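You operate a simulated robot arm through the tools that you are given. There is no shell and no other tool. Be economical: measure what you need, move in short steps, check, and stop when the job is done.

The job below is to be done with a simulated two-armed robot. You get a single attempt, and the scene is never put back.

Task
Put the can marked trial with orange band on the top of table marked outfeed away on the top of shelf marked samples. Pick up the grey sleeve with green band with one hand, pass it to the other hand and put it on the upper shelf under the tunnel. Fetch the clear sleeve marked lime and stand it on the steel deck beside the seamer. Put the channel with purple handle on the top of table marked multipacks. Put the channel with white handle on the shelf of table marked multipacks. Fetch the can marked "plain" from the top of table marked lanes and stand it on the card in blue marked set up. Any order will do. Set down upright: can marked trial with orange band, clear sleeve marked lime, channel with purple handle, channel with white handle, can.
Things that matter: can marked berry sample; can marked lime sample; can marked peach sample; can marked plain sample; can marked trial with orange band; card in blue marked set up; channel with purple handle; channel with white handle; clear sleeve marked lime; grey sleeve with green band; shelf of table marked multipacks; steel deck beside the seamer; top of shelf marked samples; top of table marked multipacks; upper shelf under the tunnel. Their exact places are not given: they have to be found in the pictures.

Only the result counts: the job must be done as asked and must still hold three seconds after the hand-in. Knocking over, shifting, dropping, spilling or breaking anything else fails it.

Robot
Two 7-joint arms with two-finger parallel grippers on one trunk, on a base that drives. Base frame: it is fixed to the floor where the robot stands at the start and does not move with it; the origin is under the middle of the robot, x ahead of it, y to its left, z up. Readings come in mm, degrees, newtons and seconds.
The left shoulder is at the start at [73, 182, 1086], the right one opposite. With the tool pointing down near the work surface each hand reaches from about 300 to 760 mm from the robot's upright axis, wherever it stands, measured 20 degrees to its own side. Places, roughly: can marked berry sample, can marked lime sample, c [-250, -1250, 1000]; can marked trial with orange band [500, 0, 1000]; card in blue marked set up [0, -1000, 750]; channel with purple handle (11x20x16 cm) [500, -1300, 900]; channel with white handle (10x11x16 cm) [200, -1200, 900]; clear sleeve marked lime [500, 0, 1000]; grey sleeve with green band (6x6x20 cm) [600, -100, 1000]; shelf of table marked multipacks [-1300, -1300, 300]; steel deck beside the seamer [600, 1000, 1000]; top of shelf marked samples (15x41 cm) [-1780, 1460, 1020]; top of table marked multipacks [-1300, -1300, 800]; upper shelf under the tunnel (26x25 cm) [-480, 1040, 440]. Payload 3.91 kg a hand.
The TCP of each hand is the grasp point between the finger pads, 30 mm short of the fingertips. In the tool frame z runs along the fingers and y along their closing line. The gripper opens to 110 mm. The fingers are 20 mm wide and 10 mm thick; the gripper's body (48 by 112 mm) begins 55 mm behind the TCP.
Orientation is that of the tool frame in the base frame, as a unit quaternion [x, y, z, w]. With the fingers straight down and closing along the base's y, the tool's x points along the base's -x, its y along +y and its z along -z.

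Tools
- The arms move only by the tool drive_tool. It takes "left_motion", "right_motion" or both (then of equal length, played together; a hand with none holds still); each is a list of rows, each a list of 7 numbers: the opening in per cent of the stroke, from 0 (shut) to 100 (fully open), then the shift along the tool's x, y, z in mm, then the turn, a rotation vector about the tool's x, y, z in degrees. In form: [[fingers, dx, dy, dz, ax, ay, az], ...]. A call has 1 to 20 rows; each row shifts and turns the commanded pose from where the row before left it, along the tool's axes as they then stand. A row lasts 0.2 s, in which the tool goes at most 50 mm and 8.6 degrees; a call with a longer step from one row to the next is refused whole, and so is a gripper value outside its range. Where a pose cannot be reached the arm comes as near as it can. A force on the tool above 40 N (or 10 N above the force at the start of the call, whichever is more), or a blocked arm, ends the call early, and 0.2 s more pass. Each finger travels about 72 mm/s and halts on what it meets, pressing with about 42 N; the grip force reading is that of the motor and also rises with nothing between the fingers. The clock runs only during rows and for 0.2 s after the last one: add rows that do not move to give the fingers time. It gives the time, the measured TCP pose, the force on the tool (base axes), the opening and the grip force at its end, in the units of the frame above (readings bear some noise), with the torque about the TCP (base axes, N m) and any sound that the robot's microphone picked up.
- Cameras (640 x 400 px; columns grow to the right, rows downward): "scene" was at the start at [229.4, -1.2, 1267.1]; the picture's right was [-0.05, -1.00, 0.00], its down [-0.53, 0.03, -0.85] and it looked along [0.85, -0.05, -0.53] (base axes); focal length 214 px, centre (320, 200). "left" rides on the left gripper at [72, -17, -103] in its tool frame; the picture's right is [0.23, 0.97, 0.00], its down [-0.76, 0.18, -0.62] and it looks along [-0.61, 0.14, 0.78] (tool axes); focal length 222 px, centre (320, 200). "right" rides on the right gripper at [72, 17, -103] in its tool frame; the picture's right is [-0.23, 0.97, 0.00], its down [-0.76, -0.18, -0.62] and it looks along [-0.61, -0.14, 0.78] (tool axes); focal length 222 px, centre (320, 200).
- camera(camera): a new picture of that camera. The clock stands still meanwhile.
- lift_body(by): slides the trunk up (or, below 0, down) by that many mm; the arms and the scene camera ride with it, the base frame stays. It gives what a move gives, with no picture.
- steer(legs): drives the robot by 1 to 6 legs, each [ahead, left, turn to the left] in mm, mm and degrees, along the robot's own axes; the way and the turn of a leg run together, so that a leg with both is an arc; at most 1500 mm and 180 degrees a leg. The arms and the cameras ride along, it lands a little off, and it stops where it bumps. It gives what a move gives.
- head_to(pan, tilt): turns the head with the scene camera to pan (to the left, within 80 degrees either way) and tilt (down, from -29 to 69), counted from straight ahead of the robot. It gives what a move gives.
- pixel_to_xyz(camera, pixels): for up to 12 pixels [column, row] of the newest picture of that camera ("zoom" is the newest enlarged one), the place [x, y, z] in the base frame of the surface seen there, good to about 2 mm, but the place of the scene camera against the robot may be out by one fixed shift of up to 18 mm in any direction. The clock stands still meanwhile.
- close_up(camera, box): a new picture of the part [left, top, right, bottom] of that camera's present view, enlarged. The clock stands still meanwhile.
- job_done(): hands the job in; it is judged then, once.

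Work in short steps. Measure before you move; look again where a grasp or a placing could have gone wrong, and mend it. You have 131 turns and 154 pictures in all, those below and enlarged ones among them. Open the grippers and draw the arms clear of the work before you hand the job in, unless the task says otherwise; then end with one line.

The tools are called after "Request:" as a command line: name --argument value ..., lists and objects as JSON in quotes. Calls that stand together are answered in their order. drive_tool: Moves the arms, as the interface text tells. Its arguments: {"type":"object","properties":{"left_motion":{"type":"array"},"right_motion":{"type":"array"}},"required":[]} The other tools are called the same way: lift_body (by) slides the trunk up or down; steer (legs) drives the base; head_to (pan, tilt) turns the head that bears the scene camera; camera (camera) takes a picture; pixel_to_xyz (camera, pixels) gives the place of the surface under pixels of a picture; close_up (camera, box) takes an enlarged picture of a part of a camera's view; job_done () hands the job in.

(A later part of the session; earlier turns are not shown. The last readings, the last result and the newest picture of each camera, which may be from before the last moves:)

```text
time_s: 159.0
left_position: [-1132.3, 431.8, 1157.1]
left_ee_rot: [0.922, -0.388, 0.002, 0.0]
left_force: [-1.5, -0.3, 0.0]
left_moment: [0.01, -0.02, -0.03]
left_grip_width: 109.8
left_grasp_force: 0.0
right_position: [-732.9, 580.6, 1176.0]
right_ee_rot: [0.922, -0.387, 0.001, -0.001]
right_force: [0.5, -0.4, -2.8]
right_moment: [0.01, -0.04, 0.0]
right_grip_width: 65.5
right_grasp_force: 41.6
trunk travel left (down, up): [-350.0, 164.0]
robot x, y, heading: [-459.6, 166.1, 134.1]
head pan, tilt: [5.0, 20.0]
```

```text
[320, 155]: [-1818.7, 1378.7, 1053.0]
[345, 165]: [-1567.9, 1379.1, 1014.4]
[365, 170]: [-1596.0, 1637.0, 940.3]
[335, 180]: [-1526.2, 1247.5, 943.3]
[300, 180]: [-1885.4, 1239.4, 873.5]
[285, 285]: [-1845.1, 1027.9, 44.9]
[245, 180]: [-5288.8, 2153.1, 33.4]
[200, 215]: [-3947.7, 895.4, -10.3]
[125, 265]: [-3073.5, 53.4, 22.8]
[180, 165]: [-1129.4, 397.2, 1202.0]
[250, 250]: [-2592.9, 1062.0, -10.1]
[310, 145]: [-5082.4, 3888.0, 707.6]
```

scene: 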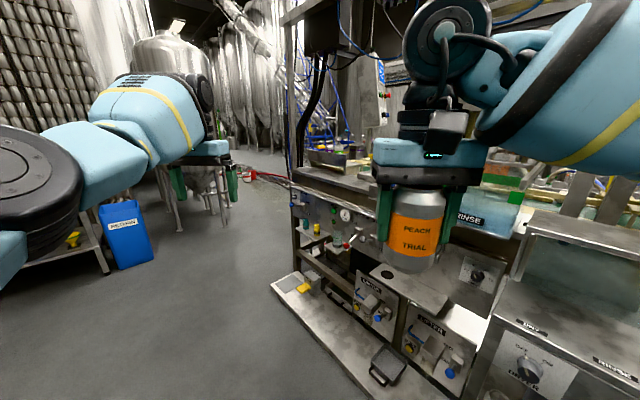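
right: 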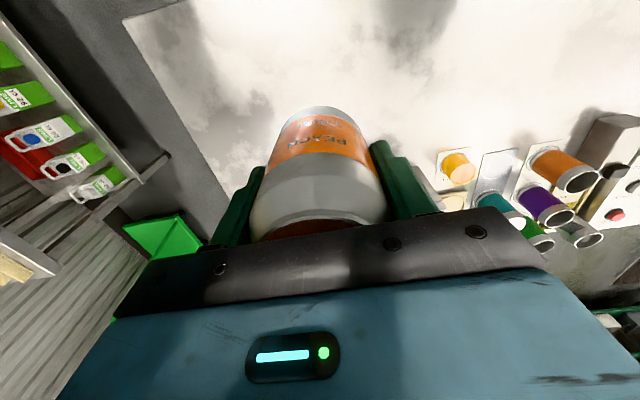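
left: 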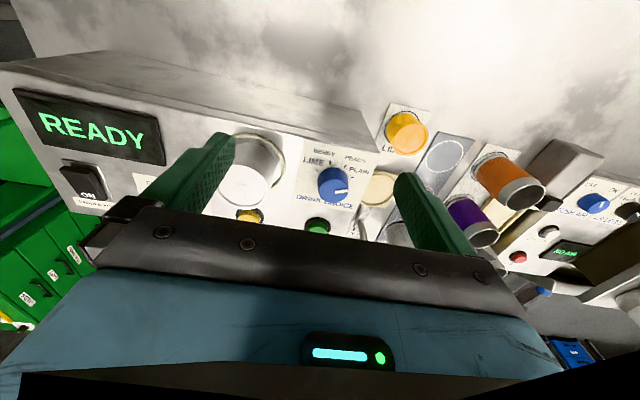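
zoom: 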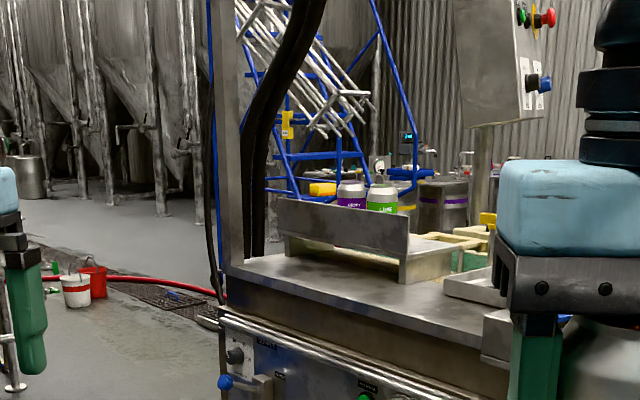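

The samples shelf is a small riser near (−1780,1460) at the line's end, beside a tall pole. First try to bring the left hand in: lower it and pull it back here in free space.

Request:
drive_tool --left_motion '[[100, 0, -10, 40, 0, 0, 0], [100, 0, -20, 40, 0, 0, 0], [100, 0, -20, 40, 0, 0, 0], [100, 0, -20, 40, 0, 0, 0], [100, 20, 0, 30, 0, 0, 0], [100, 40, 0, 0, 0, 0, 0], [100, 40, 0, 0, 0, 0, 0], [100, 40, 0, 0, 0, 0, 0], [100, 40, 0, 0, 0, 0, 0], [100, 0, 0, 0, 0, 0, 0]]'

Request:
camera --camera "scene"

```text
time_s: 161.2
left_position: [-1108.7, 518.2, 1003.3]
left_ee_rot: [0.922, -0.387, 0.002, -0.001]
left_force: [-0.4, 0.3, -0.3]
left_moment: [0.02, 0.02, 0.02]
left_grip_width: 109.9
left_grasp_force: 0.0
left hand out of reach, approached as far as the arm can: row 1, 2, 3, 4, 5, 6, 7, 8, 9
right_position: [-733.5, 581.6, 1174.8]
right_ee_rot: [0.922, -0.388, 0.001, 0.0]
right_force: [-0.6, -0.2, -3.2]
right_moment: [0.0, -0.01, -0.02]
right_grip_width: 65.1
right_grasp_force: 41.5
trunk travel left (down, up): [-350.0, 164.0]
robot x, y, heading: [-463.1, 165.2, 133.9]
head pan, tilt: [5.0, 20.0]
```

```text
69 pictures are left
```

scene: 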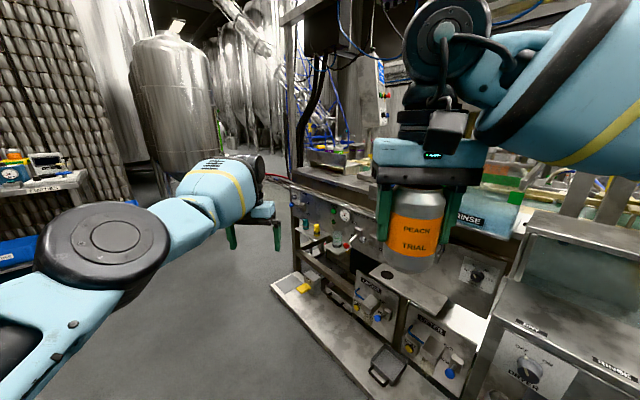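

It moves when lowered. Continue: further down and back.

Request:
drive_tool --left_motion '[[100, 0, 0, 40, 0, 0, 0], [100, 0, 0, 40, 0, 0, 0], [100, 20, 0, 40, 0, 0, 0], [100, 40, 0, 0, 0, 0, 0], [100, 40, 0, 0, 0, 0, 0], [100, 40, 0, 0, 0, 0, 0], [100, 40, 0, 0, 0, 0, 0], [100, 0, 0, 0, 0, 0, 0]]'

Request:
camera --camera "scene"

```text
time_s: 163.0
left_position: [-1114.4, 526.4, 882.6]
left_ee_rot: [0.922, -0.387, 0.001, 0.0]
left_force: [0.0, -0.5, -0.1]
left_moment: [-0.01, -0.01, -0.01]
left_grip_width: 109.9
left_grasp_force: 0.1
left hand out of reach, approached as far as the arm can: row 1, 3, 4, 5, 6, 7
right_position: [-731.9, 580.5, 1174.6]
right_ee_rot: [0.922, -0.388, 0.001, 0.0]
right_force: [0.6, -0.1, -3.4]
right_moment: [-0.03, -0.04, -0.01]
right_grip_width: 65.4
right_grasp_force: 41.5
trunk travel left (down, up): [-350.0, 164.0]
robot x, y, heading: [-462.2, 165.0, 133.7]
head pan, tilt: [5.0, 20.0]
```

```text
68 pictures are left
```

scene: 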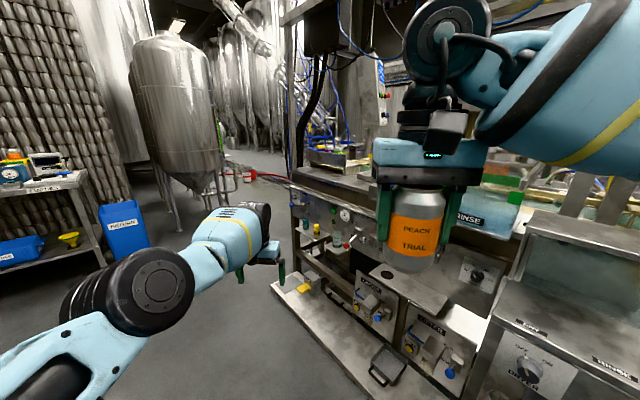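

Try yawing the left tool while retracting, in case a wrist limit is what holds it.

Request:
drive_tool --left_motion '[[100, 0, 0, 0, 0, 0, 8], [100, 0, 0, 0, 0, 0, 8], [100, 0, 0, 0, 0, 0, 8], [100, 0, 0, 0, 0, 0, 8], [100, 30, -17, 0, 0, 0, 0], [100, 30, -17, 0, 0, 0, 0], [100, 30, -17, 0, 0, 0, 0], [100, 30, -17, 0, 0, 0, 0], [100, 0, 0, 0, 0, 0, 0]]'

```text
time_s: 165.0
left_position: [-1113.2, 527.7, 882.8]
left_ee_rot: [0.779, -0.627, 0.002, 0.0]
left_force: [-0.2, 0.3, 0.2]
left_moment: [0.04, 0.01, 0.0]
left_grip_width: 110.2
left_grasp_force: 0.1
left hand out of reach, approached as far as the arm can: row 5, 6, 7, 8
right_position: [-733.0, 580.2, 1174.6]
right_ee_rot: [0.922, -0.388, 0.002, -0.001]
right_force: [-0.3, 0.1, -2.6]
right_moment: [-0.02, 0.0, 0.03]
right_grip_width: 65.4
right_grasp_force: 42.3
trunk travel left (down, up): [-350.0, 164.0]
robot x, y, heading: [-460.6, 165.6, 134.1]
head pan, tilt: [5.0, 20.0]
```

Try tilting the left hand to point forward again (wrist comes back), then retract.

Request:
drive_tool --left_motion '[[100, 0, 0, 0, 0, 0, -8], [100, 0, 0, 0, 0, 0, -8], [100, 0, 0, 0, 0, 0, -8], [100, 0, 0, 0, 0, 0, -8], [100, 0, 0, 0, 0, -8.2, 0], [100, 0, 0, 0, 0, -8.2, 0], [100, 0, 0, 0, 0, -8.2, 0], [100, 0, 0, 0, 0, -8.2, 0], [100, 0, 0, 0, 0, -8.2, 0], [100, 0, 0, 0, 0, -8.2, 0], [100, 0, 0, 0, 0, -8.2, 0], [100, 0, 0, 0, 0, -8.2, 0], [100, 0, 0, 0, 0, -8.2, 0], [100, 0, 0, 0, 0, -8.2, 0], [100, 0, 0, 0, 0, -8, 0], [100, 0, 0, -40, 0, 0, 0], [100, 0, 0, -40, 0, 0, 0], [100, 0, 0, -40, 0, 0, 0], [100, 0, 0, 0, 0, 0, 0]]'

Request:
camera --camera "scene"

```text
time_s: 169.0
left_position: [-1144.5, 557.2, 886.8]
left_ee_rot: [0.681, -0.278, -0.628, -0.255]
left_force: [-0.2, -0.2, 0.3]
left_moment: [-0.01, 0.02, -0.03]
left_grip_width: 109.9
left_grasp_force: 0.0
left hand out of reach, approached as far as the arm can: row 5, 6, 7, 8, 9, 10, 11, 12, 13, 15, 16
right_position: [-732.9, 580.0, 1174.4]
right_ee_rot: [0.922, -0.388, 0.001, 0.0]
right_force: [0.5, -0.2, -3.2]
right_moment: [0.01, -0.01, -0.03]
right_grip_width: 65.4
right_grasp_force: 42.3
trunk travel left (down, up): [-350.0, 164.0]
robot x, y, heading: [-458.6, 164.8, 134.0]
head pan, tilt: [5.0, 20.0]
```

```text
67 pictures are left
```

scene: 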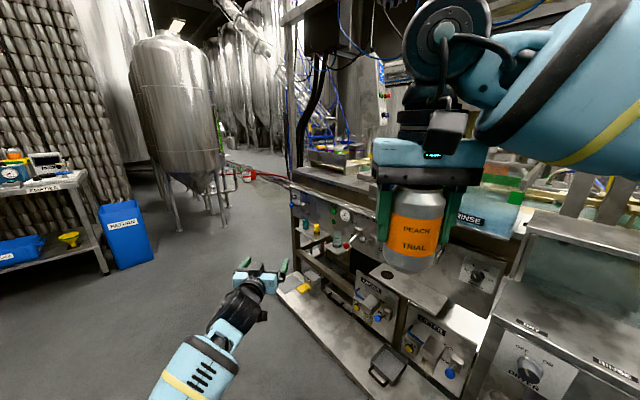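

Pointing forward works and the elbow dropped. Retract along its axis 240 mm, then tilt it down.

Request:
drive_tool --left_motion '[[100, 0, 0, -40, 0, 0, 0], [100, 0, 0, -40, 0, 0, 0], [100, 0, 0, -40, 0, 0, 0], [100, 0, 0, -40, 0, 0, 0], [100, -40, 0, 0, 0, 0, 0], [100, -40, 0, 0, 0, 0, 0], [100, -40, 0, 0, 0, 0, 0], [100, 0, 0, 0, 0, 8.2, 0], [100, 0, 0, 0, 0, 8.2, 0], [100, 0, 0, 0, 0, 8.2, 0], [100, 0, 0, 0, 0, 8.2, 0], [100, 0, 0, 0, 0, 8.2, 0], [100, 0, 0, 0, 0, 8.2, 0], [100, 0, 0, 0, 0, 8.2, 0], [100, 0, 0, 0, 0, 8.2, 0], [100, 0, 0, 0, 0, 8.2, 0], [100, 0, 0, 0, 0, 8.2, 0], [100, 0, 0, 0, 0, 8, 0], [100, 0, 0, 0, 0, 0, 0]]'

Request:
camera --camera "scene"

```text
time_s: 173.0
left_position: [-1092.4, 474.0, 991.5]
left_ee_rot: [0.928, -0.37, 0.04, 0.018]
left_force: [0.2, 0.2, -0.3]
left_moment: [0.06, -0.03, -0.02]
left_grip_width: 110.1
left_grasp_force: 0.1
left hand out of reach, approached as far as the arm can: row 14, 15, 16
right_position: [-734.3, 579.5, 1175.2]
right_ee_rot: [0.922, -0.388, 0.001, -0.001]
right_force: [1.2, -0.2, -2.9]
right_moment: [-0.04, 0.0, 0.0]
right_grip_width: 65.3
right_grasp_force: 42.0
trunk travel left (down, up): [-350.0, 164.0]
robot x, y, heading: [-461.9, 165.5, 133.8]
head pan, tilt: [5.0, 20.0]
```

```text
66 pictures are left
```

scene: 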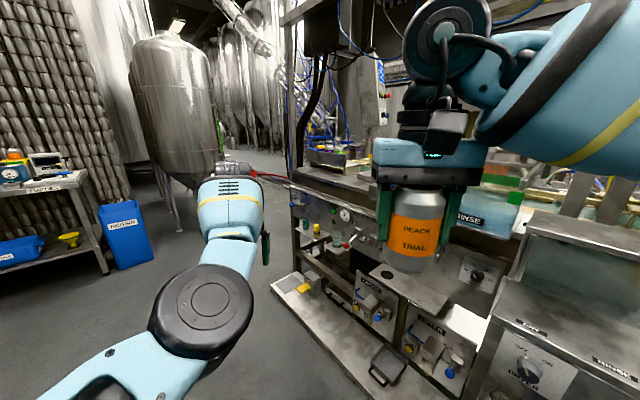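

Improved. Try retracting again.

Request:
drive_tool --left_motion '[[100, 40, 0, -20, 0, 0, 0], [100, 40, 0, -20, 0, 0, 0], [100, 40, 0, -20, 0, 0, 0], [100, 40, 0, -20, 0, 0, 0], [100, 40, 0, -20, 0, 0, 0], [100, 0, 0, 0, 0, 0, 0]]'

```text
time_s: 174.6
left_position: [-1110.1, 429.3, 1020.9]
left_ee_rot: [0.936, -0.346, 0.055, 0.023]
left_force: [0.4, -1.0, 0.3]
left_moment: [-0.02, 0.01, -0.01]
left_grip_width: 110.0
left_grasp_force: 0.0
left hand out of reach, approached as far as the arm can: row 1, 2, 3, 4, 5
right_position: [-733.9, 581.3, 1173.5]
right_ee_rot: [0.922, -0.388, 0.002, -0.001]
right_force: [-0.1, -0.4, -3.6]
right_moment: [-0.04, -0.03, 0.0]
right_grip_width: 65.5
right_grasp_force: 42.1
trunk travel left (down, up): [-350.0, 164.0]
robot x, y, heading: [-462.6, 166.6, 133.9]
head pan, tilt: [5.0, 20.0]
stopped in row 6 (left hand): the arm was blocked; the commanded pose is now the measured one
```

Leave it; instead swing the left arm about its shoulder out to the left side so the front is clear.

Request:
drive_tool --left_motion '[[100, 4, 41, 0, 0, 0, -4.2], [100, 4, 41, 0, 0, 0, -4.2], [100, 4, 41, 0, 0, 0, -4.2], [100, 4, 41, 0, 0, 0, -4.2], [100, 4, 41, 0, 0, 0, -4.2], [100, 4, 41, 0, 0, 0, -4.2], [100, 4, 41, 0, 0, 0, -4.2], [100, 4, 41, 0, 0, 0, -4.2], [100, 4, 41, 0, 0, 0, -4.2], [100, 4, 41, 0, 0, 0, -4.2], [100, 4, 41, 0, 0, 0, -4.2], [100, 4, 41, 0, 0, 0, -4.2]]'

Request:
camera --camera "scene"

```text
time_s: 177.2
left_position: [-1209.6, -36.9, 1048.8]
left_ee_rot: [0.995, 0.082, 0.039, 0.044]
left_force: [-0.2, -0.7, -0.1]
left_moment: [0.02, 0.02, 0.01]
left_grip_width: 110.1
left_grasp_force: 0.0
right_position: [-734.1, 579.4, 1176.2]
right_ee_rot: [0.922, -0.388, 0.001, 0.0]
right_force: [0.0, 0.7, -3.0]
right_moment: [0.0, 0.01, 0.0]
right_grip_width: 65.5
right_grasp_force: 42.0
trunk travel left (down, up): [-350.0, 164.0]
robot x, y, heading: [-462.9, 166.0, 134.0]
head pan, tilt: [5.0, 20.0]
```

```text
65 pictures are left
```

scene: 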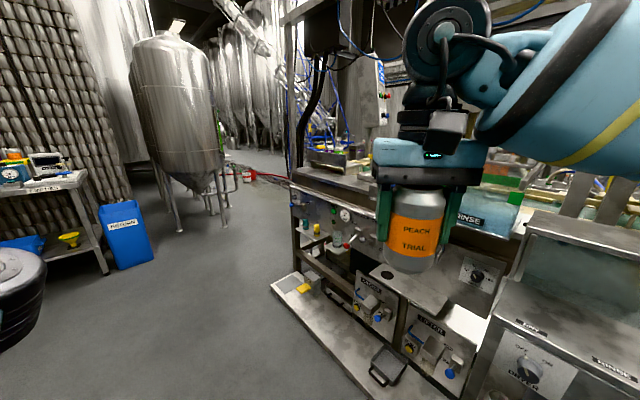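

Front is clear now. Measure the platform edge and the blue bin before driving.

Request:
pixel_to_xyz --camera "scene" --pixels '[[272, 288], [320, 340], [370, 392], [125, 268], [125, 215], [180, 230], [75, 185], [105, 270], [215, 220]]'

Request:
steer --legs '[[800, 390, -20]]'

Request:
camera --camera "scene"

```text
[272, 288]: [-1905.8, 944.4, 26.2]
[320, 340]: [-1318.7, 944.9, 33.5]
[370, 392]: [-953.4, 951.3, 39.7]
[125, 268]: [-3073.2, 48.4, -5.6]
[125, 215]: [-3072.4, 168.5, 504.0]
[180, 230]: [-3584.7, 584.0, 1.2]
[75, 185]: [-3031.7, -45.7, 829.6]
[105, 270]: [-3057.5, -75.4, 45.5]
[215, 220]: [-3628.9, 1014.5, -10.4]
```

```text
time_s: 180.8
left_position: [-1847.8, 510.1, 1052.9]
left_ee_rot: [0.996, -0.074, 0.027, 0.039]
left_force: [0.5, 0.4, -0.8]
left_moment: [-0.03, -0.01, 0.03]
left_grip_width: 110.2
left_grasp_force: 0.0
right_position: [-1186.8, 941.8, 1224.7]
right_ee_rot: [0.84, -0.539, -0.049, -0.026]
right_force: [-0.2, 0.0, -4.2]
right_moment: [-0.01, -0.03, 0.01]
right_grip_width: 65.4
right_grasp_force: 42.1
trunk travel left (down, up): [-350.0, 164.0]
robot x, y, heading: [-1079.0, 487.9, 115.4]
head pan, tilt: [5.0, 20.0]
stopped in leg 1: the robot was blocked; the commanded pose is now the measured one
```

```text
64 pictures are left
```

scene: 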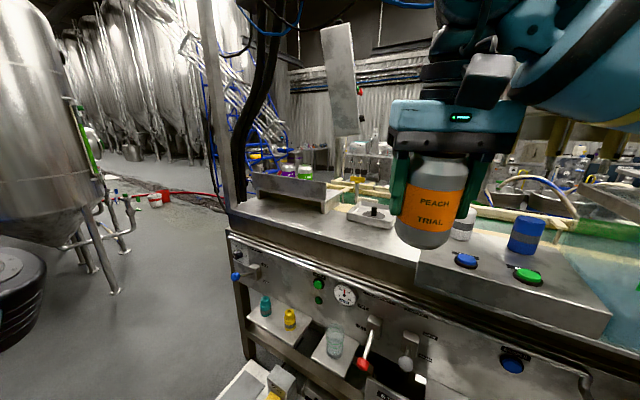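

The right arm bumped something while arcing. Back away and look around before going on.

Request:
steer --legs '[[-200, 0, 0]]'

Request:
head_to --pan -30 --tilt 20

Request:
camera --camera "scene"

```text
time_s: 182.4
left_position: [-1770.1, 352.1, 1049.8]
left_ee_rot: [0.996, -0.07, 0.032, 0.049]
left_force: [-0.4, -0.2, -0.2]
left_moment: [-0.01, 0.0, 0.01]
left_grip_width: 109.9
left_grasp_force: 0.0
right_position: [-1116.4, 793.8, 1205.5]
right_ee_rot: [0.845, -0.534, -0.031, -0.013]
right_force: [-0.1, -0.7, -3.3]
right_moment: [-0.02, 0.02, -0.01]
right_grip_width: 65.4
right_grasp_force: 41.8
trunk travel left (down, up): [-350.0, 164.0]
robot x, y, heading: [-993.1, 316.9, 115.8]
head pan, tilt: [5.0, 20.0]
```

```text
time_s: 183.4
left_position: [-1770.4, 351.5, 1049.0]
left_ee_rot: [0.996, -0.07, 0.031, 0.048]
left_force: [-0.4, 0.1, 0.1]
left_moment: [0.02, 0.0, -0.03]
left_grip_width: 110.1
left_grasp_force: 0.1
right_position: [-1117.5, 793.7, 1204.7]
right_ee_rot: [0.845, -0.534, -0.031, -0.014]
right_force: [-0.9, -0.2, -3.2]
right_moment: [-0.01, -0.03, 0.0]
right_grip_width: 65.2
right_grasp_force: 42.4
trunk travel left (down, up): [-350.0, 164.0]
robot x, y, heading: [-992.8, 317.3, 116.2]
head pan, tilt: [-30.0, 20.0]
```

```text
63 pictures are left
```

scene: 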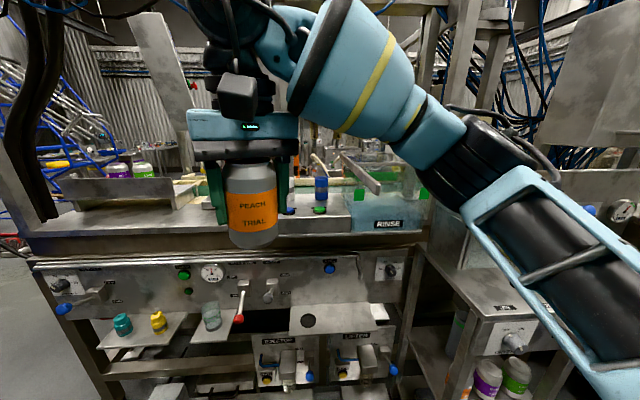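

Nothing appears displaced; the right elbow likely met the tunnel's frame. Straighten to heading 90 here, strafe left 620, then look.

Request:
steer --legs '[[0, 0, -26], [0, 620, 0], [200, 0, 0]]'

Request:
head_to --pan 0 --tilt 20

Request:
camera --camera "scene"

Request:
close_up --camera "scene" --box '[200, 130, 360, 250]'

```text
time_s: 191.9
left_position: [-2310.5, 878.3, 1048.4]
left_ee_rot: [0.955, -0.29, 0.02, 0.054]
left_force: [-0.8, 0.3, 0.8]
left_moment: [-0.03, -0.02, -0.01]
left_grip_width: 110.0
left_grasp_force: 0.0
right_position: [-1529.0, 992.0, 1205.9]
right_ee_rot: [-0.704, 0.709, 0.028, 0.021]
right_force: [-0.4, 0.8, -2.9]
right_moment: [-0.04, 0.02, -0.05]
right_grip_width: 65.5
right_grasp_force: 41.2
trunk travel left (down, up): [-350.0, 164.0]
robot x, y, heading: [-1630.1, 509.8, 90.3]
head pan, tilt: [-30.0, 20.0]
```

```text
time_s: 192.8
left_position: [-2311.0, 877.1, 1047.7]
left_ee_rot: [0.955, -0.29, 0.02, 0.054]
left_force: [0.9, 0.2, 0.0]
left_moment: [0.01, 0.0, 0.03]
left_grip_width: 110.0
left_grasp_force: 0.0
right_position: [-1528.8, 993.1, 1204.6]
right_ee_rot: [-0.704, 0.709, 0.027, 0.02]
right_force: [-0.5, -0.9, -4.0]
right_moment: [-0.01, -0.01, 0.02]
right_grip_width: 65.4
right_grasp_force: 41.7
trunk travel left (down, up): [-350.0, 164.0]
robot x, y, heading: [-1626.2, 510.6, 90.2]
head pan, tilt: [0.0, 20.0]
```

```text
62 pictures are left
```

scene: 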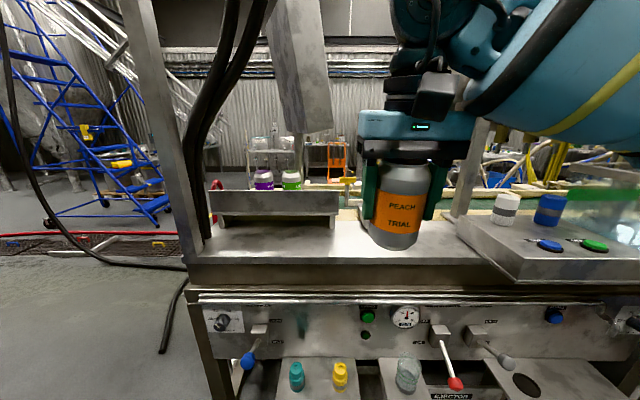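

```text
3.33 times, centred on (280, 190) of scene
```

zoom: 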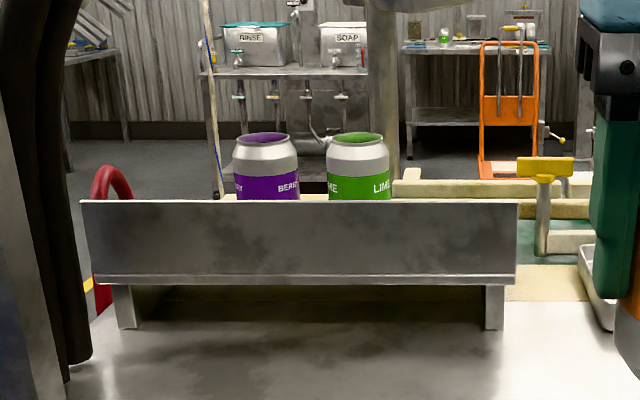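

The riser has a front lip, with the berry and lime cans behind it; free room at both ends. Measure.

Request:
pixel_to_xyz --camera "zoom" --pixels '[[85, 205], [513, 205], [300, 205], [300, 285], [268, 150], [357, 152], [270, 195], [357, 195], [120, 290], [495, 290], [420, 195], [80, 300]]'

Request:
lift_body --by 150

Request:
close_up --camera "scene" --box '[180, 130, 380, 280]'

```text
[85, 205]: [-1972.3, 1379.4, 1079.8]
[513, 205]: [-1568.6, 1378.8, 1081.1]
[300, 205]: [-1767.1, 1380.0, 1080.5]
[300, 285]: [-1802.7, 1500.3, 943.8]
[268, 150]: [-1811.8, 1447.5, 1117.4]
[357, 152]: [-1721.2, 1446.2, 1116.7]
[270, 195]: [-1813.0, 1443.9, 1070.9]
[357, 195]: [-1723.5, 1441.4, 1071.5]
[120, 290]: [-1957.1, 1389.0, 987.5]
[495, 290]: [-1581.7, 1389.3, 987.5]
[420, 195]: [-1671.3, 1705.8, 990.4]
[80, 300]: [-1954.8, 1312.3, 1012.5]
```

```text
time_s: 194.6
left_position: [-2310.2, 879.4, 1197.9]
left_ee_rot: [0.955, -0.291, 0.021, 0.055]
left_force: [0.0, -0.4, -0.5]
left_moment: [-0.01, 0.03, -0.04]
left_grip_width: 110.0
left_grasp_force: 0.1
right_position: [-1528.7, 993.2, 1353.6]
right_ee_rot: [-0.705, 0.709, 0.026, 0.02]
right_force: [0.7, 0.5, -4.1]
right_moment: [-0.02, 0.04, -0.01]
right_grip_width: 65.3
right_grasp_force: 42.0
trunk travel left (down, up): [-500.0, 14.0]
robot x, y, heading: [-1624.5, 510.0, 90.1]
head pan, tilt: [0.0, 20.0]
```

```text
2.67 times, centred on (280, 205) of scene
```

zoom: 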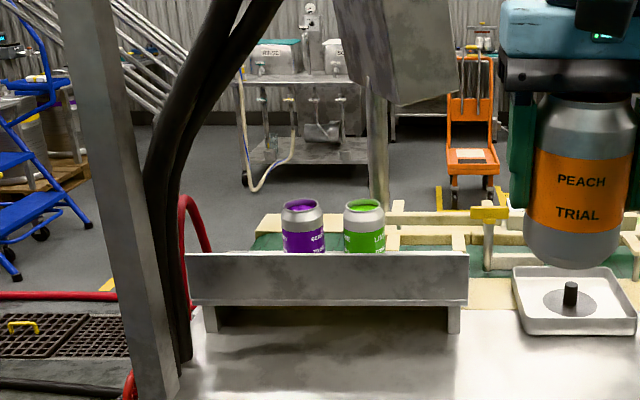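

Target spot: right end, about (−1630,1455); lip top ≈1090, shelf ≈1020. Check the hanging panel above before reaching in.

Request:
pixel_to_xyz --camera "zoom" --pixels '[[420, 95], [440, 60], [400, 20], [375, 180], [350, 10], [100, 200], [190, 340], [320, 225], [300, 215], [364, 215], [385, 245], [455, 258]]'

Request:
camera --camera "scene"

```text
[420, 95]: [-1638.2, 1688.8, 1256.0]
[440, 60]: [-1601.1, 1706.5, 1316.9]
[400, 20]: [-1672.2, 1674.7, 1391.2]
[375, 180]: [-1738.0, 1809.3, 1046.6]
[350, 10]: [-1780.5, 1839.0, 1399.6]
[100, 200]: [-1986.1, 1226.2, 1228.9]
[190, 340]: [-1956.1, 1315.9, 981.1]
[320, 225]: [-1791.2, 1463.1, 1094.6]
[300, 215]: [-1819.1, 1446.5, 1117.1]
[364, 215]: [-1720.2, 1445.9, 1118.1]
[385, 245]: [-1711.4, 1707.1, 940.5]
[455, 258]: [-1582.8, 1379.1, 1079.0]
```

```text
59 pictures are left
```

scene: 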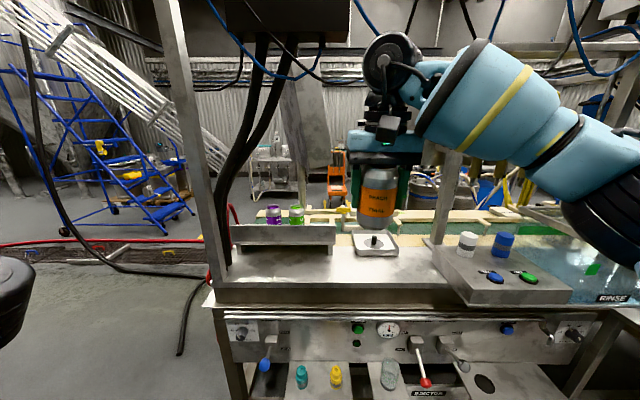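

Clear. Lower the trunk 150 again (can base ≈1140, above the lip), strafe left 105 and drive ahead 190.

Request:
lift_body --by -150

Request:
steer --legs '[[0, 100, 0], [190, 0, 0]]'

Request:
camera --camera "right"

Request:
camera --camera "scene"

```text
time_s: 196.3
left_position: [-2310.2, 878.5, 1050.6]
left_ee_rot: [0.955, -0.29, 0.02, 0.054]
left_force: [0.7, 0.8, -0.6]
left_moment: [-0.02, 0.01, -0.05]
left_grip_width: 110.1
left_grasp_force: 0.1
right_position: [-1530.1, 991.5, 1205.9]
right_ee_rot: [-0.704, 0.709, 0.029, 0.021]
right_force: [0.4, -0.1, -4.2]
right_moment: [-0.01, 0.0, -0.01]
right_grip_width: 65.3
right_grasp_force: 41.7
trunk travel left (down, up): [-350.0, 164.0]
robot x, y, heading: [-1626.4, 509.1, 90.4]
head pan, tilt: [0.0, 20.0]
```

```text
time_s: 199.0
left_position: [-2411.3, 1031.2, 1049.3]
left_ee_rot: [0.954, -0.293, 0.021, 0.054]
left_force: [0.2, -0.2, 0.2]
left_moment: [0.02, -0.01, 0.01]
left_grip_width: 109.9
left_grasp_force: 0.1
right_position: [-1630.7, 1145.1, 1201.6]
right_ee_rot: [-0.704, 0.71, 0.025, 0.019]
right_force: [0.3, -0.5, -2.2]
right_moment: [0.05, 0.0, 0.0]
right_grip_width: 65.5
right_grasp_force: 42.0
trunk travel left (down, up): [-350.0, 164.0]
robot x, y, heading: [-1731.2, 660.1, 90.1]
head pan, tilt: [0.0, 20.0]
stopped in leg 2: the robot was blocked; the commanded pose is now the measured one
```

```text
58 pictures are left
```

right: 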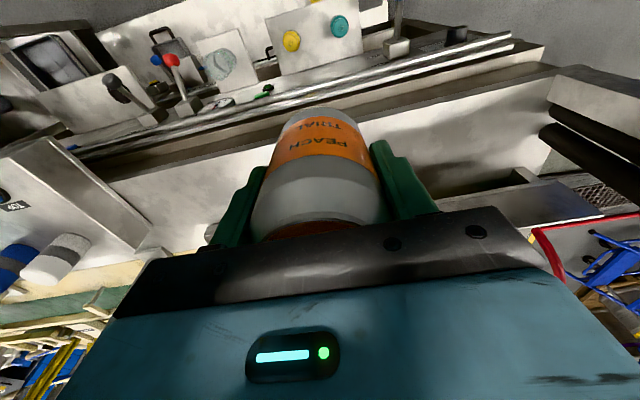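

```text
57 pictures are left
```

scene: 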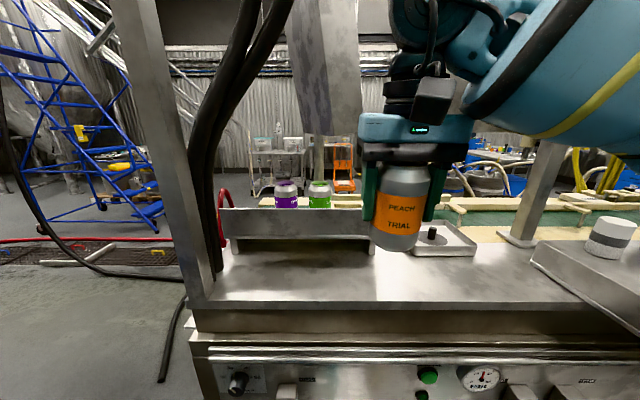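

The base touches the platform (y 660). Back off slightly, raise the trunk for reach, level the hand (3.6° off) and lower it to z≈1180.

Request:
steer --legs '[[-8, 20, 0]]'

Request:
lift_body --by 160

Request:
drive_tool --right_motion '[[35, 0, 0, 30, 0, 3.6, 0], [35, 0, 0, 40, 0, 0, 0], [35, 0, 0, 40, 0, 0, 0], [35, 0, 0, 40, 0, 0, 0], [35, 0, 0, 30, 0, 0, 0], [35, -30, 0, 0, 0, 0, 0], [35, -40, 0, 0, 0, 0, 0], [35, -40, 0, 0, 0, 0, 0], [35, 0, 0, 0, 0, 0, 0]]'

Request:
camera --camera "right"

```text
time_s: 199.9
left_position: [-2431.1, 1026.1, 1048.5]
left_ee_rot: [0.954, -0.294, 0.02, 0.055]
left_force: [-0.2, 0.3, -0.7]
left_moment: [0.01, -0.01, 0.02]
left_grip_width: 110.3
left_grasp_force: 0.0
right_position: [-1650.3, 1138.3, 1201.8]
right_ee_rot: [-0.702, 0.711, 0.025, 0.02]
right_force: [-0.7, -0.3, -3.9]
right_moment: [-0.01, -0.03, 0.05]
right_grip_width: 65.6
right_grasp_force: 41.8
trunk travel left (down, up): [-350.0, 164.0]
robot x, y, heading: [-1748.1, 656.1, 90.4]
head pan, tilt: [0.0, 20.0]
```

```text
time_s: 201.7
left_position: [-2431.1, 1024.3, 1207.4]
left_ee_rot: [0.954, -0.293, 0.021, 0.057]
left_force: [0.4, -0.5, -0.6]
left_moment: [0.01, -0.03, 0.01]
left_grip_width: 110.0
left_grasp_force: 0.1
right_position: [-1650.4, 1139.0, 1361.6]
right_ee_rot: [-0.703, 0.711, 0.023, 0.019]
right_force: [0.1, 0.1, -4.7]
right_moment: [-0.03, -0.01, 0.02]
right_grip_width: 65.5
right_grasp_force: 42.3
trunk travel left (down, up): [-510.0, 4.0]
robot x, y, heading: [-1750.8, 653.6, 90.3]
head pan, tilt: [0.0, 20.0]
```

```text
time_s: 203.7
left_position: [-2429.8, 1023.9, 1208.7]
left_ee_rot: [0.954, -0.294, 0.021, 0.055]
left_force: [-0.6, 0.3, -0.1]
left_moment: [-0.01, 0.01, 0.0]
left_grip_width: 109.9
left_grasp_force: 0.0
right_position: [-1647.6, 1249.7, 1182.0]
right_ee_rot: [-0.704, 0.711, 0.002, -0.003]
right_force: [0.3, 0.2, -4.1]
right_moment: [-0.02, 0.03, -0.02]
right_grip_width: 65.4
right_grasp_force: 41.9
trunk travel left (down, up): [-510.0, 4.0]
robot x, y, heading: [-1748.4, 655.0, 90.5]
head pan, tilt: [0.0, 20.0]
```

```text
56 pictures are left
```

right: 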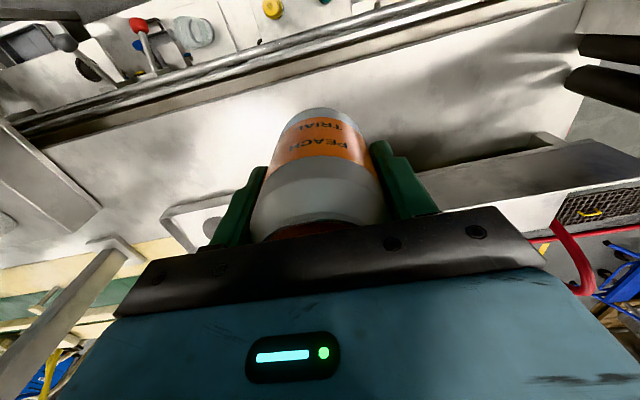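

Measure the lip/shelf with the right camera at (500,160), (600,180), (540,205).

Request:
pixel_to_xyz --camera "right" --pixels '[[480, 160], [560, 145], [590, 185], [525, 200], [535, 215], [600, 160], [430, 175], [545, 195], [505, 198]]'

```text
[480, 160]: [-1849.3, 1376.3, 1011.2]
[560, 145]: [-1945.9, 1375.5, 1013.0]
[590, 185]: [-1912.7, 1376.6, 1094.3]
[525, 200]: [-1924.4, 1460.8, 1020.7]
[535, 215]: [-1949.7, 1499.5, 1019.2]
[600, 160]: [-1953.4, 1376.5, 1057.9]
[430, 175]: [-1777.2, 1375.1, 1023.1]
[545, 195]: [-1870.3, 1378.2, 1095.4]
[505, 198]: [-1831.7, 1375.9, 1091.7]
```

Shelf top 1020, lip top 1095. Extend 182 mm to y≈1432 with x→−1630.

Request:
drive_tool --right_motion '[[35, -36, -3.6, 0, 0, 0, 0], [35, -36, -3.6, 0, 0, 0, 0], [35, -36, -3.6, 0, 0, 0, 0], [35, -36, -3.6, 0, 0, 0, 0], [35, -38, -3.6, 0, 0, 0, 0], [35, 0, 0, 0, 0, 0, 0]]'

Request:
camera --camera "right"

Request:
camera --camera "scene"

```text
time_s: 205.1
left_position: [-2429.1, 1023.6, 1207.4]
left_ee_rot: [0.954, -0.294, 0.019, 0.055]
left_force: [0.5, -0.1, 0.0]
left_moment: [-0.01, 0.02, 0.01]
left_grip_width: 110.1
left_grasp_force: 0.0
right_position: [-1618.7, 1283.8, 1171.4]
right_ee_rot: [-0.704, 0.71, 0.002, -0.002]
right_force: [0.4, 1.3, -2.5]
right_moment: [-0.01, 0.04, -0.04]
right_grip_width: 65.4
right_grasp_force: 42.5
right hand out of reach, approached as far as the arm can: row 1, 2, 3, 4, 5
trunk travel left (down, up): [-510.0, 4.0]
robot x, y, heading: [-1749.9, 650.8, 90.4]
head pan, tilt: [0.0, 20.0]
```

```text
55 pictures are left
```

right: 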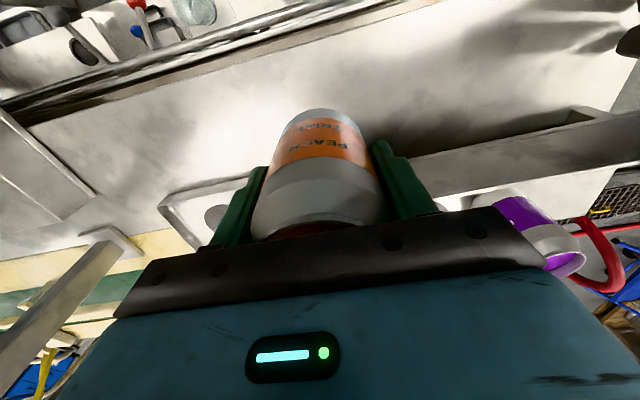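

```text
54 pictures are left
```

scene: 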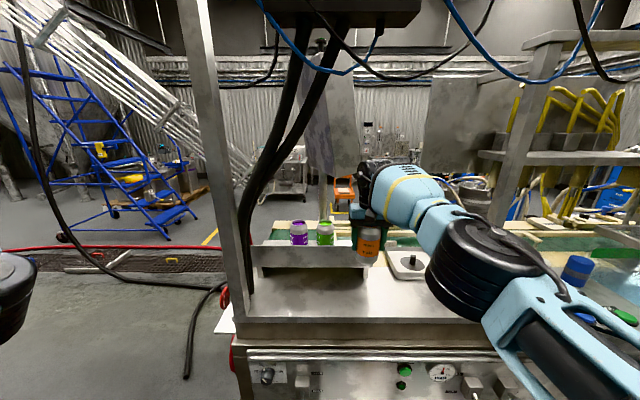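

The arm cannot reach upright beyond y≈1284. I'll set the can on the free bench just in front of the riser, regrip it with the tool pitched 45° forward and then reach over the lip. Check the bench spot first.

Request:
pixel_to_xyz --camera "right" --pixels '[[260, 120], [400, 120], [420, 90], [200, 190], [170, 195], [480, 70], [330, 60], [300, 85]]'

Request:
drive_tool --right_motion '[[35, 40, 10, 0, 0, 0, 0], [35, 40, 10, 0, 0, 0, 0], [35, 40, 10, 0, 0, 0, 0], [35, 40, 10, 0, 0, 0, 0], [35, 0, 0, 40, 0, 0, 0], [35, 0, 0, 40, 0, 0, 0], [35, 0, 0, 35, 0, 0, 0], [35, 0, 0, 0, 0, 0, 0]]'

```text
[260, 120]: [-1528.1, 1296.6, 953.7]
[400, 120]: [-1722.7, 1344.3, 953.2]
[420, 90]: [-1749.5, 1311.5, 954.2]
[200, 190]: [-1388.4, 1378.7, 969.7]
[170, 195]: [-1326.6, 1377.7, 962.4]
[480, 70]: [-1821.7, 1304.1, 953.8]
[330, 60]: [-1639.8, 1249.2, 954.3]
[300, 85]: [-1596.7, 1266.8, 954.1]
```

```text
time_s: 206.9
left_position: [-2430.6, 1024.4, 1209.0]
left_ee_rot: [0.954, -0.293, 0.02, 0.056]
left_force: [0.6, -0.4, 0.1]
left_moment: [0.01, -0.02, 0.01]
left_grip_width: 110.1
left_grasp_force: 0.1
right_position: [-1659.2, 1126.0, 1055.8]
right_ee_rot: [-0.703, 0.711, 0.003, -0.002]
right_force: [-0.9, 0.2, -3.3]
right_moment: [0.01, 0.01, 0.01]
right_grip_width: 65.2
right_grasp_force: 42.0
trunk travel left (down, up): [-510.0, 4.0]
robot x, y, heading: [-1752.7, 651.1, 90.4]
head pan, tilt: [0.0, 20.0]
```

The bench (z 954) is free at (−1660,1285). Move ahead 158 and lower.

Request:
drive_tool --right_motion '[[35, -40, 0, 0, 0, 0, 0], [35, -40, 0, 0, 0, 0, 0], [35, -40, 0, 0, 0, 0, 0], [35, -38, 0, 0, 0, 0, 0], [35, 0, 0, 0, 0, 0, 0], [35, 0, 0, 30, 0, 0, 0], [35, 0, 0, 0, 0, 0, 0]]'

Request:
camera --camera "right"

```text
time_s: 208.5
left_position: [-2431.6, 1024.2, 1209.2]
left_ee_rot: [0.954, -0.294, 0.02, 0.055]
left_force: [-0.4, 0.3, -0.8]
left_moment: [0.06, -0.03, 0.0]
left_grip_width: 110.2
left_grasp_force: 0.0
right_position: [-1655.3, 1280.8, 1025.4]
right_ee_rot: [-0.703, 0.711, 0.003, -0.003]
right_force: [-1.0, -0.3, -3.5]
right_moment: [0.03, 0.01, 0.0]
right_grip_width: 65.5
right_grasp_force: 41.1
right hand out of reach, approached as far as the arm can: row 6
trunk travel left (down, up): [-510.0, 4.0]
robot x, y, heading: [-1750.6, 653.2, 90.4]
head pan, tilt: [0.0, 20.0]
```

```text
53 pictures are left
```

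right: 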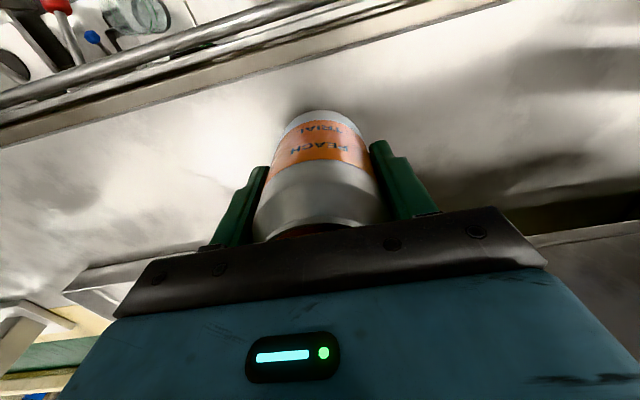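

Lower the last ~8 mm to the bench.

Request:
drive_tool --right_motion '[[35, 0, 0, 3, 0, 0, 0], [35, 0, 0, 3, 0, 0, 0], [35, 0, 0, 3, 0, 0, 0], [35, 0, 0, 0, 0, 0, 0]]'

```text
time_s: 209.5
left_position: [-2431.6, 1024.0, 1209.5]
left_ee_rot: [0.954, -0.294, 0.02, 0.053]
left_force: [0.2, 0.0, 0.0]
left_moment: [0.01, 0.01, -0.04]
left_grip_width: 110.3
left_grasp_force: 0.1
right_position: [-1655.3, 1278.2, 1018.6]
right_ee_rot: [-0.704, 0.711, 0.006, 0.0]
right_force: [-2.1, 5.8, 16.8]
right_moment: [0.26, -0.3, 0.16]
right_grip_width: 65.7
right_grasp_force: 42.0
trunk travel left (down, up): [-510.0, 4.0]
robot x, y, heading: [-1746.5, 648.8, 90.1]
head pan, tilt: [0.0, 20.0]
```

Touching. Open, rise, back off and pitch the hand 45° forward.

Request:
drive_tool --right_motion '[[35, 0, 0, -2, 0, 0, 0], [70, 0, 0, 0, 0, 0, 0], [100, 0, 0, 0, 0, 0, 0], [100, 0, 0, 0, 0, 0, 0], [100, 0, 0, -20, 0, 0, 0], [100, 0, 0, -40, 0, 0, 0], [100, 0, 0, -45, 0, 0, 0], [100, 33, 0, 0, 0, 0, 0], [100, 33, 0, 0, 0, 0, 0], [100, 33, 0, 0, 0, 0, 0], [100, 0, 0, 0, 0, -7.5, 0], [100, 0, 0, 0, 0, -7.5, 0], [100, 0, 0, 0, 0, -7.5, 0], [100, 0, 0, 0, 0, -7.5, 0], [100, 0, 0, 0, 0, -7.5, 0], [100, 0, 0, 0, 0, -7.5, 0], [100, 0, 0, 0, 0, 0, 0]]'

Request:
camera --camera "right"

Request:
camera --camera "scene"

```text
time_s: 213.1
left_position: [-2430.5, 1025.0, 1208.3]
left_ee_rot: [0.954, -0.293, 0.021, 0.056]
left_force: [-0.2, -0.7, -0.5]
left_moment: [-0.06, 0.05, 0.02]
left_grip_width: 110.1
left_grasp_force: 0.0
right_position: [-1655.7, 1179.4, 1123.0]
right_ee_rot: [-0.648, 0.659, 0.271, 0.27]
right_force: [-0.3, 0.8, -0.5]
right_moment: [0.01, -0.02, 0.01]
right_grip_width: 110.1
right_grasp_force: 0.0
trunk travel left (down, up): [-510.0, 4.0]
robot x, y, heading: [-1748.1, 655.4, 90.2]
head pan, tilt: [0.0, 20.0]
```

```text
52 pictures are left
```

right: 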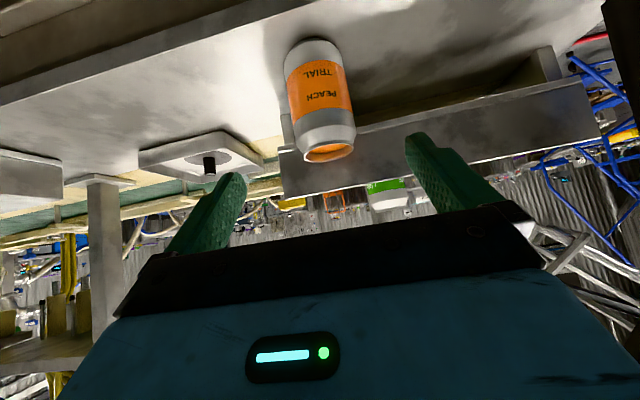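

```text
51 pictures are left
```

scene: 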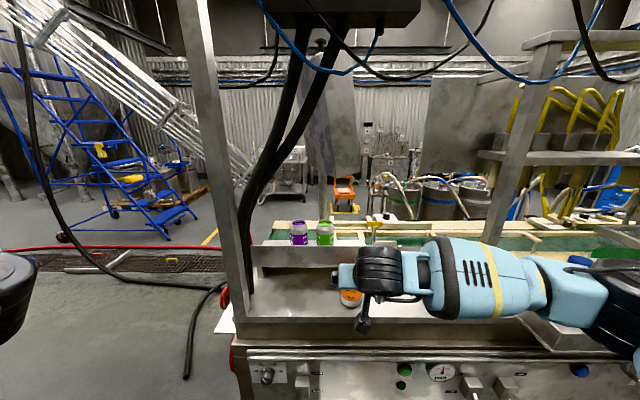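

Pitched as planned. Advance 141 mm along the tool to straddle the can, grip, and lift; also read the lip end and lime can.

Request:
pixel_to_xyz --camera "right" --pixels '[[284, 175], [388, 200], [375, 190], [402, 200], [322, 150], [300, 150], [345, 150], [320, 45]]'

Request:
drive_tool --right_motion '[[100, 0, 0, 35, 0, 0, 0], [100, 0, 0, 35, 0, 0, 0], [100, 0, 0, 35, 0, 0, 0], [100, 0, 0, 34, 0, 0, 0], [100, 0, 0, 0, 0, 0, 0]]'

Request:
camera --camera "right"

```text
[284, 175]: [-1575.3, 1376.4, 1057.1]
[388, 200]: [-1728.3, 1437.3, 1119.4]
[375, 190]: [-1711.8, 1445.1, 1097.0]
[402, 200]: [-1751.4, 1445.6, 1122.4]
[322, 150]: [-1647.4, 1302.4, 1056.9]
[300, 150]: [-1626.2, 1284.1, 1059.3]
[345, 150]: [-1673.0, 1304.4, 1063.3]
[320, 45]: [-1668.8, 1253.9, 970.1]
```

```text
time_s: 214.3
left_position: [-2430.6, 1023.3, 1210.2]
left_ee_rot: [0.954, -0.294, 0.021, 0.055]
left_force: [-0.8, -0.8, 0.0]
left_moment: [0.02, -0.04, 0.05]
left_grip_width: 109.8
left_grasp_force: 0.0
right_position: [-1656.1, 1276.5, 1024.4]
right_ee_rot: [-0.649, 0.658, 0.271, 0.27]
right_force: [-0.5, 0.7, -0.6]
right_moment: [-0.02, 0.04, -0.01]
right_grip_width: 109.9
right_grasp_force: 0.1
trunk travel left (down, up): [-510.0, 4.0]
robot x, y, heading: [-1747.9, 649.8, 90.1]
head pan, tilt: [0.0, 20.0]
```

```text
50 pictures are left
```

right: 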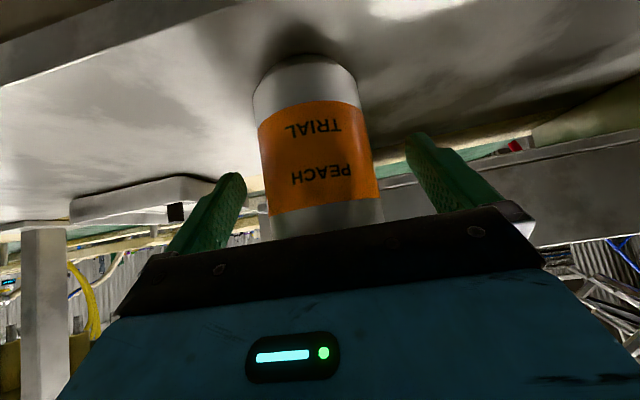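

Straddled. Grip, lift 160 mm, then go ahead 156 mm over the lip with x→−1632.

Request:
drive_tool --right_motion '[[35, 0, 0, 0, 0, 0, 0], [35, 0, 0, 0, 0, 0, 0], [35, 0, 0, 0, 0, 0, 0], [35, 0, 0, 0, 0, 0, 0], [35, -28, 0, -28, 0, 0, 0], [35, -28, 0, -28, 0, 0, 0], [35, -28, 0, -28, 0, 0, 0], [35, -28, 0, -28, 0, 0, 0], [35, 0, 0, 0, 0, 0, 0], [35, -28, -6, 28, 0, 0, 0], [35, -28, -6, 28, 0, 0, 0], [35, -28, -6, 28, 0, 0, 0], [35, -27, -6, 27, 0, 0, 0], [35, 0, 0, 0, 0, 0, 0]]'

Request:
camera --camera "scene"

Request:
camera --camera "right"

```text
time_s: 217.3
left_position: [-2429.3, 1025.6, 1209.2]
left_ee_rot: [0.954, -0.293, 0.02, 0.055]
left_force: [0.5, 0.1, 0.1]
left_moment: [0.03, 0.04, 0.0]
left_grip_width: 109.7
left_grasp_force: 0.2
right_position: [-1624.6, 1419.4, 1180.6]
right_ee_rot: [-0.649, 0.658, 0.272, 0.269]
right_force: [0.9, -0.6, -3.2]
right_moment: [-0.06, 0.01, 0.01]
right_grip_width: 65.4
right_grasp_force: 41.8
right hand out of reach, approached as far as the arm can: row 13
trunk travel left (down, up): [-510.0, 4.0]
robot x, y, heading: [-1745.0, 649.9, 90.5]
head pan, tilt: [0.0, 20.0]
```

```text
49 pictures are left
```

scene: 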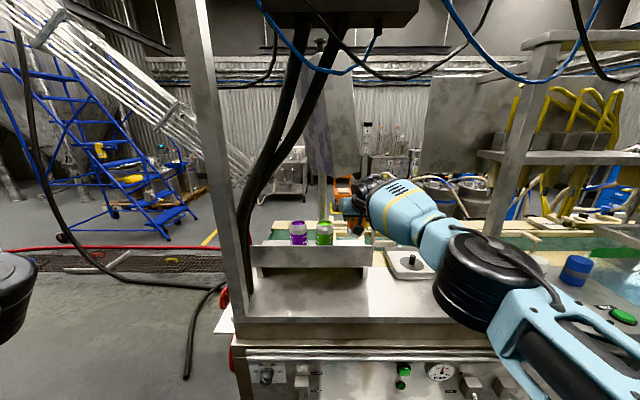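

```text
48 pictures are left
```

right: 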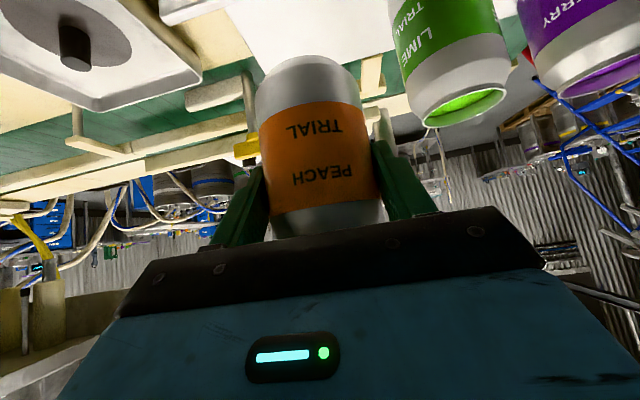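

Can is over the shelf (y≈1421). Lower 80 mm, nudge 8 mm farther in.

Request:
drive_tool --right_motion '[[35, 10, 2, 10, 0, 0, 0], [35, 16, 2, 16, 0, 0, 0], [35, 16, 3, 16, 0, 0, 0], [35, -6, 0, 6, 0, 0, 0], [35, 14, 0, 14, 0, 0, 0], [35, 0, 0, 0, 0, 0, 0]]'

Request:
camera --camera "right"

```text
time_s: 218.7
left_position: [-2431.6, 1023.5, 1208.5]
left_ee_rot: [0.954, -0.294, 0.02, 0.055]
left_force: [0.0, -0.1, -0.5]
left_moment: [0.01, 0.01, 0.01]
left_grip_width: 109.7
left_grasp_force: 0.1
right_position: [-1637.7, 1420.3, 1100.8]
right_ee_rot: [-0.649, 0.658, 0.272, 0.269]
right_force: [0.0, 1.0, -3.1]
right_moment: [-0.02, 0.01, 0.0]
right_grip_width: 64.8
right_grasp_force: 41.9
right hand out of reach, approached as far as the arm can: row 4
trunk travel left (down, up): [-510.0, 4.0]
robot x, y, heading: [-1751.4, 651.3, 90.5]
head pan, tilt: [0.0, 20.0]
```

```text
47 pictures are left
```

right: 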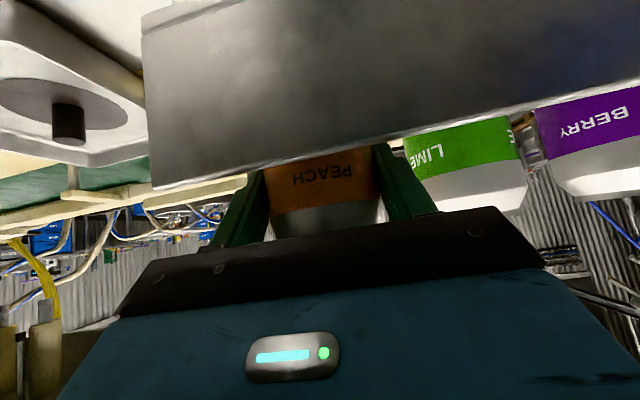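

Behind the lip. Shift 5 mm away from the lime can and lower the last ~12 mm.

Request:
drive_tool --right_motion '[[35, 0, -5, 0, 0, 0, 0], [35, 3, 0, 3, 0, 0, 0], [35, 2, 0, 2, 0, 0, 0], [35, 2, 0, 2, 0, 0, 0], [35, 2, 0, 2, 0, 0, 0], [35, 0, 0, 0, 0, 0, 0]]'

```text
time_s: 220.1
left_position: [-2430.0, 1024.2, 1209.1]
left_ee_rot: [0.954, -0.294, 0.021, 0.054]
left_force: [-0.7, -0.2, 0.1]
left_moment: [-0.02, 0.01, 0.0]
left_grip_width: 109.9
left_grasp_force: 0.1
right_position: [-1631.5, 1419.9, 1090.0]
right_ee_rot: [-0.649, 0.657, 0.273, 0.27]
right_force: [-0.1, 2.4, 3.4]
right_moment: [0.13, -0.19, 0.01]
right_grip_width: 64.9
right_grasp_force: 41.6
trunk travel left (down, up): [-510.0, 4.0]
robot x, y, heading: [-1747.1, 653.2, 90.2]
head pan, tilt: [0.0, 20.0]
```

Contact. Open to 75 % and withdraw back-up along the tool axis.

Request:
drive_tool --right_motion '[[50, 0, 0, 0, 0, 0, 0], [75, 0, 0, 0, 0, 0, 0], [75, 0, 0, 0, 0, 0, 0], [75, 0, 0, -15, 0, 0, 0], [75, 0, 0, -35, 0, 0, 0], [75, 0, 0, -40, 0, 0, 0], [75, 0, 0, -40, 0, 0, 0], [75, 0, 0, -40, 0, 0, 0], [75, 0, 0, 0, 0, 0, 0]]'

Request:
camera --camera "right"

```text
time_s: 222.1
left_position: [-2431.1, 1025.0, 1208.6]
left_ee_rot: [0.954, -0.294, 0.02, 0.055]
left_force: [-0.2, -0.2, 0.9]
left_moment: [0.0, -0.01, -0.01]
left_grip_width: 110.2
left_grasp_force: 0.1
right_position: [-1634.1, 1300.9, 1207.8]
right_ee_rot: [-0.649, 0.659, 0.271, 0.269]
right_force: [0.1, 0.0, -0.2]
right_moment: [-0.02, 0.01, 0.0]
right_grip_width: 82.3
right_grasp_force: 0.0
trunk travel left (down, up): [-510.0, 4.0]
robot x, y, heading: [-1749.1, 654.0, 90.2]
head pan, tilt: [0.0, 20.0]
```

```text
46 pictures are left
```

right: 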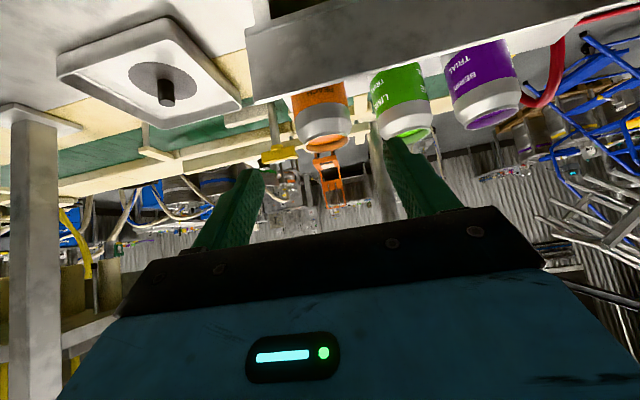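

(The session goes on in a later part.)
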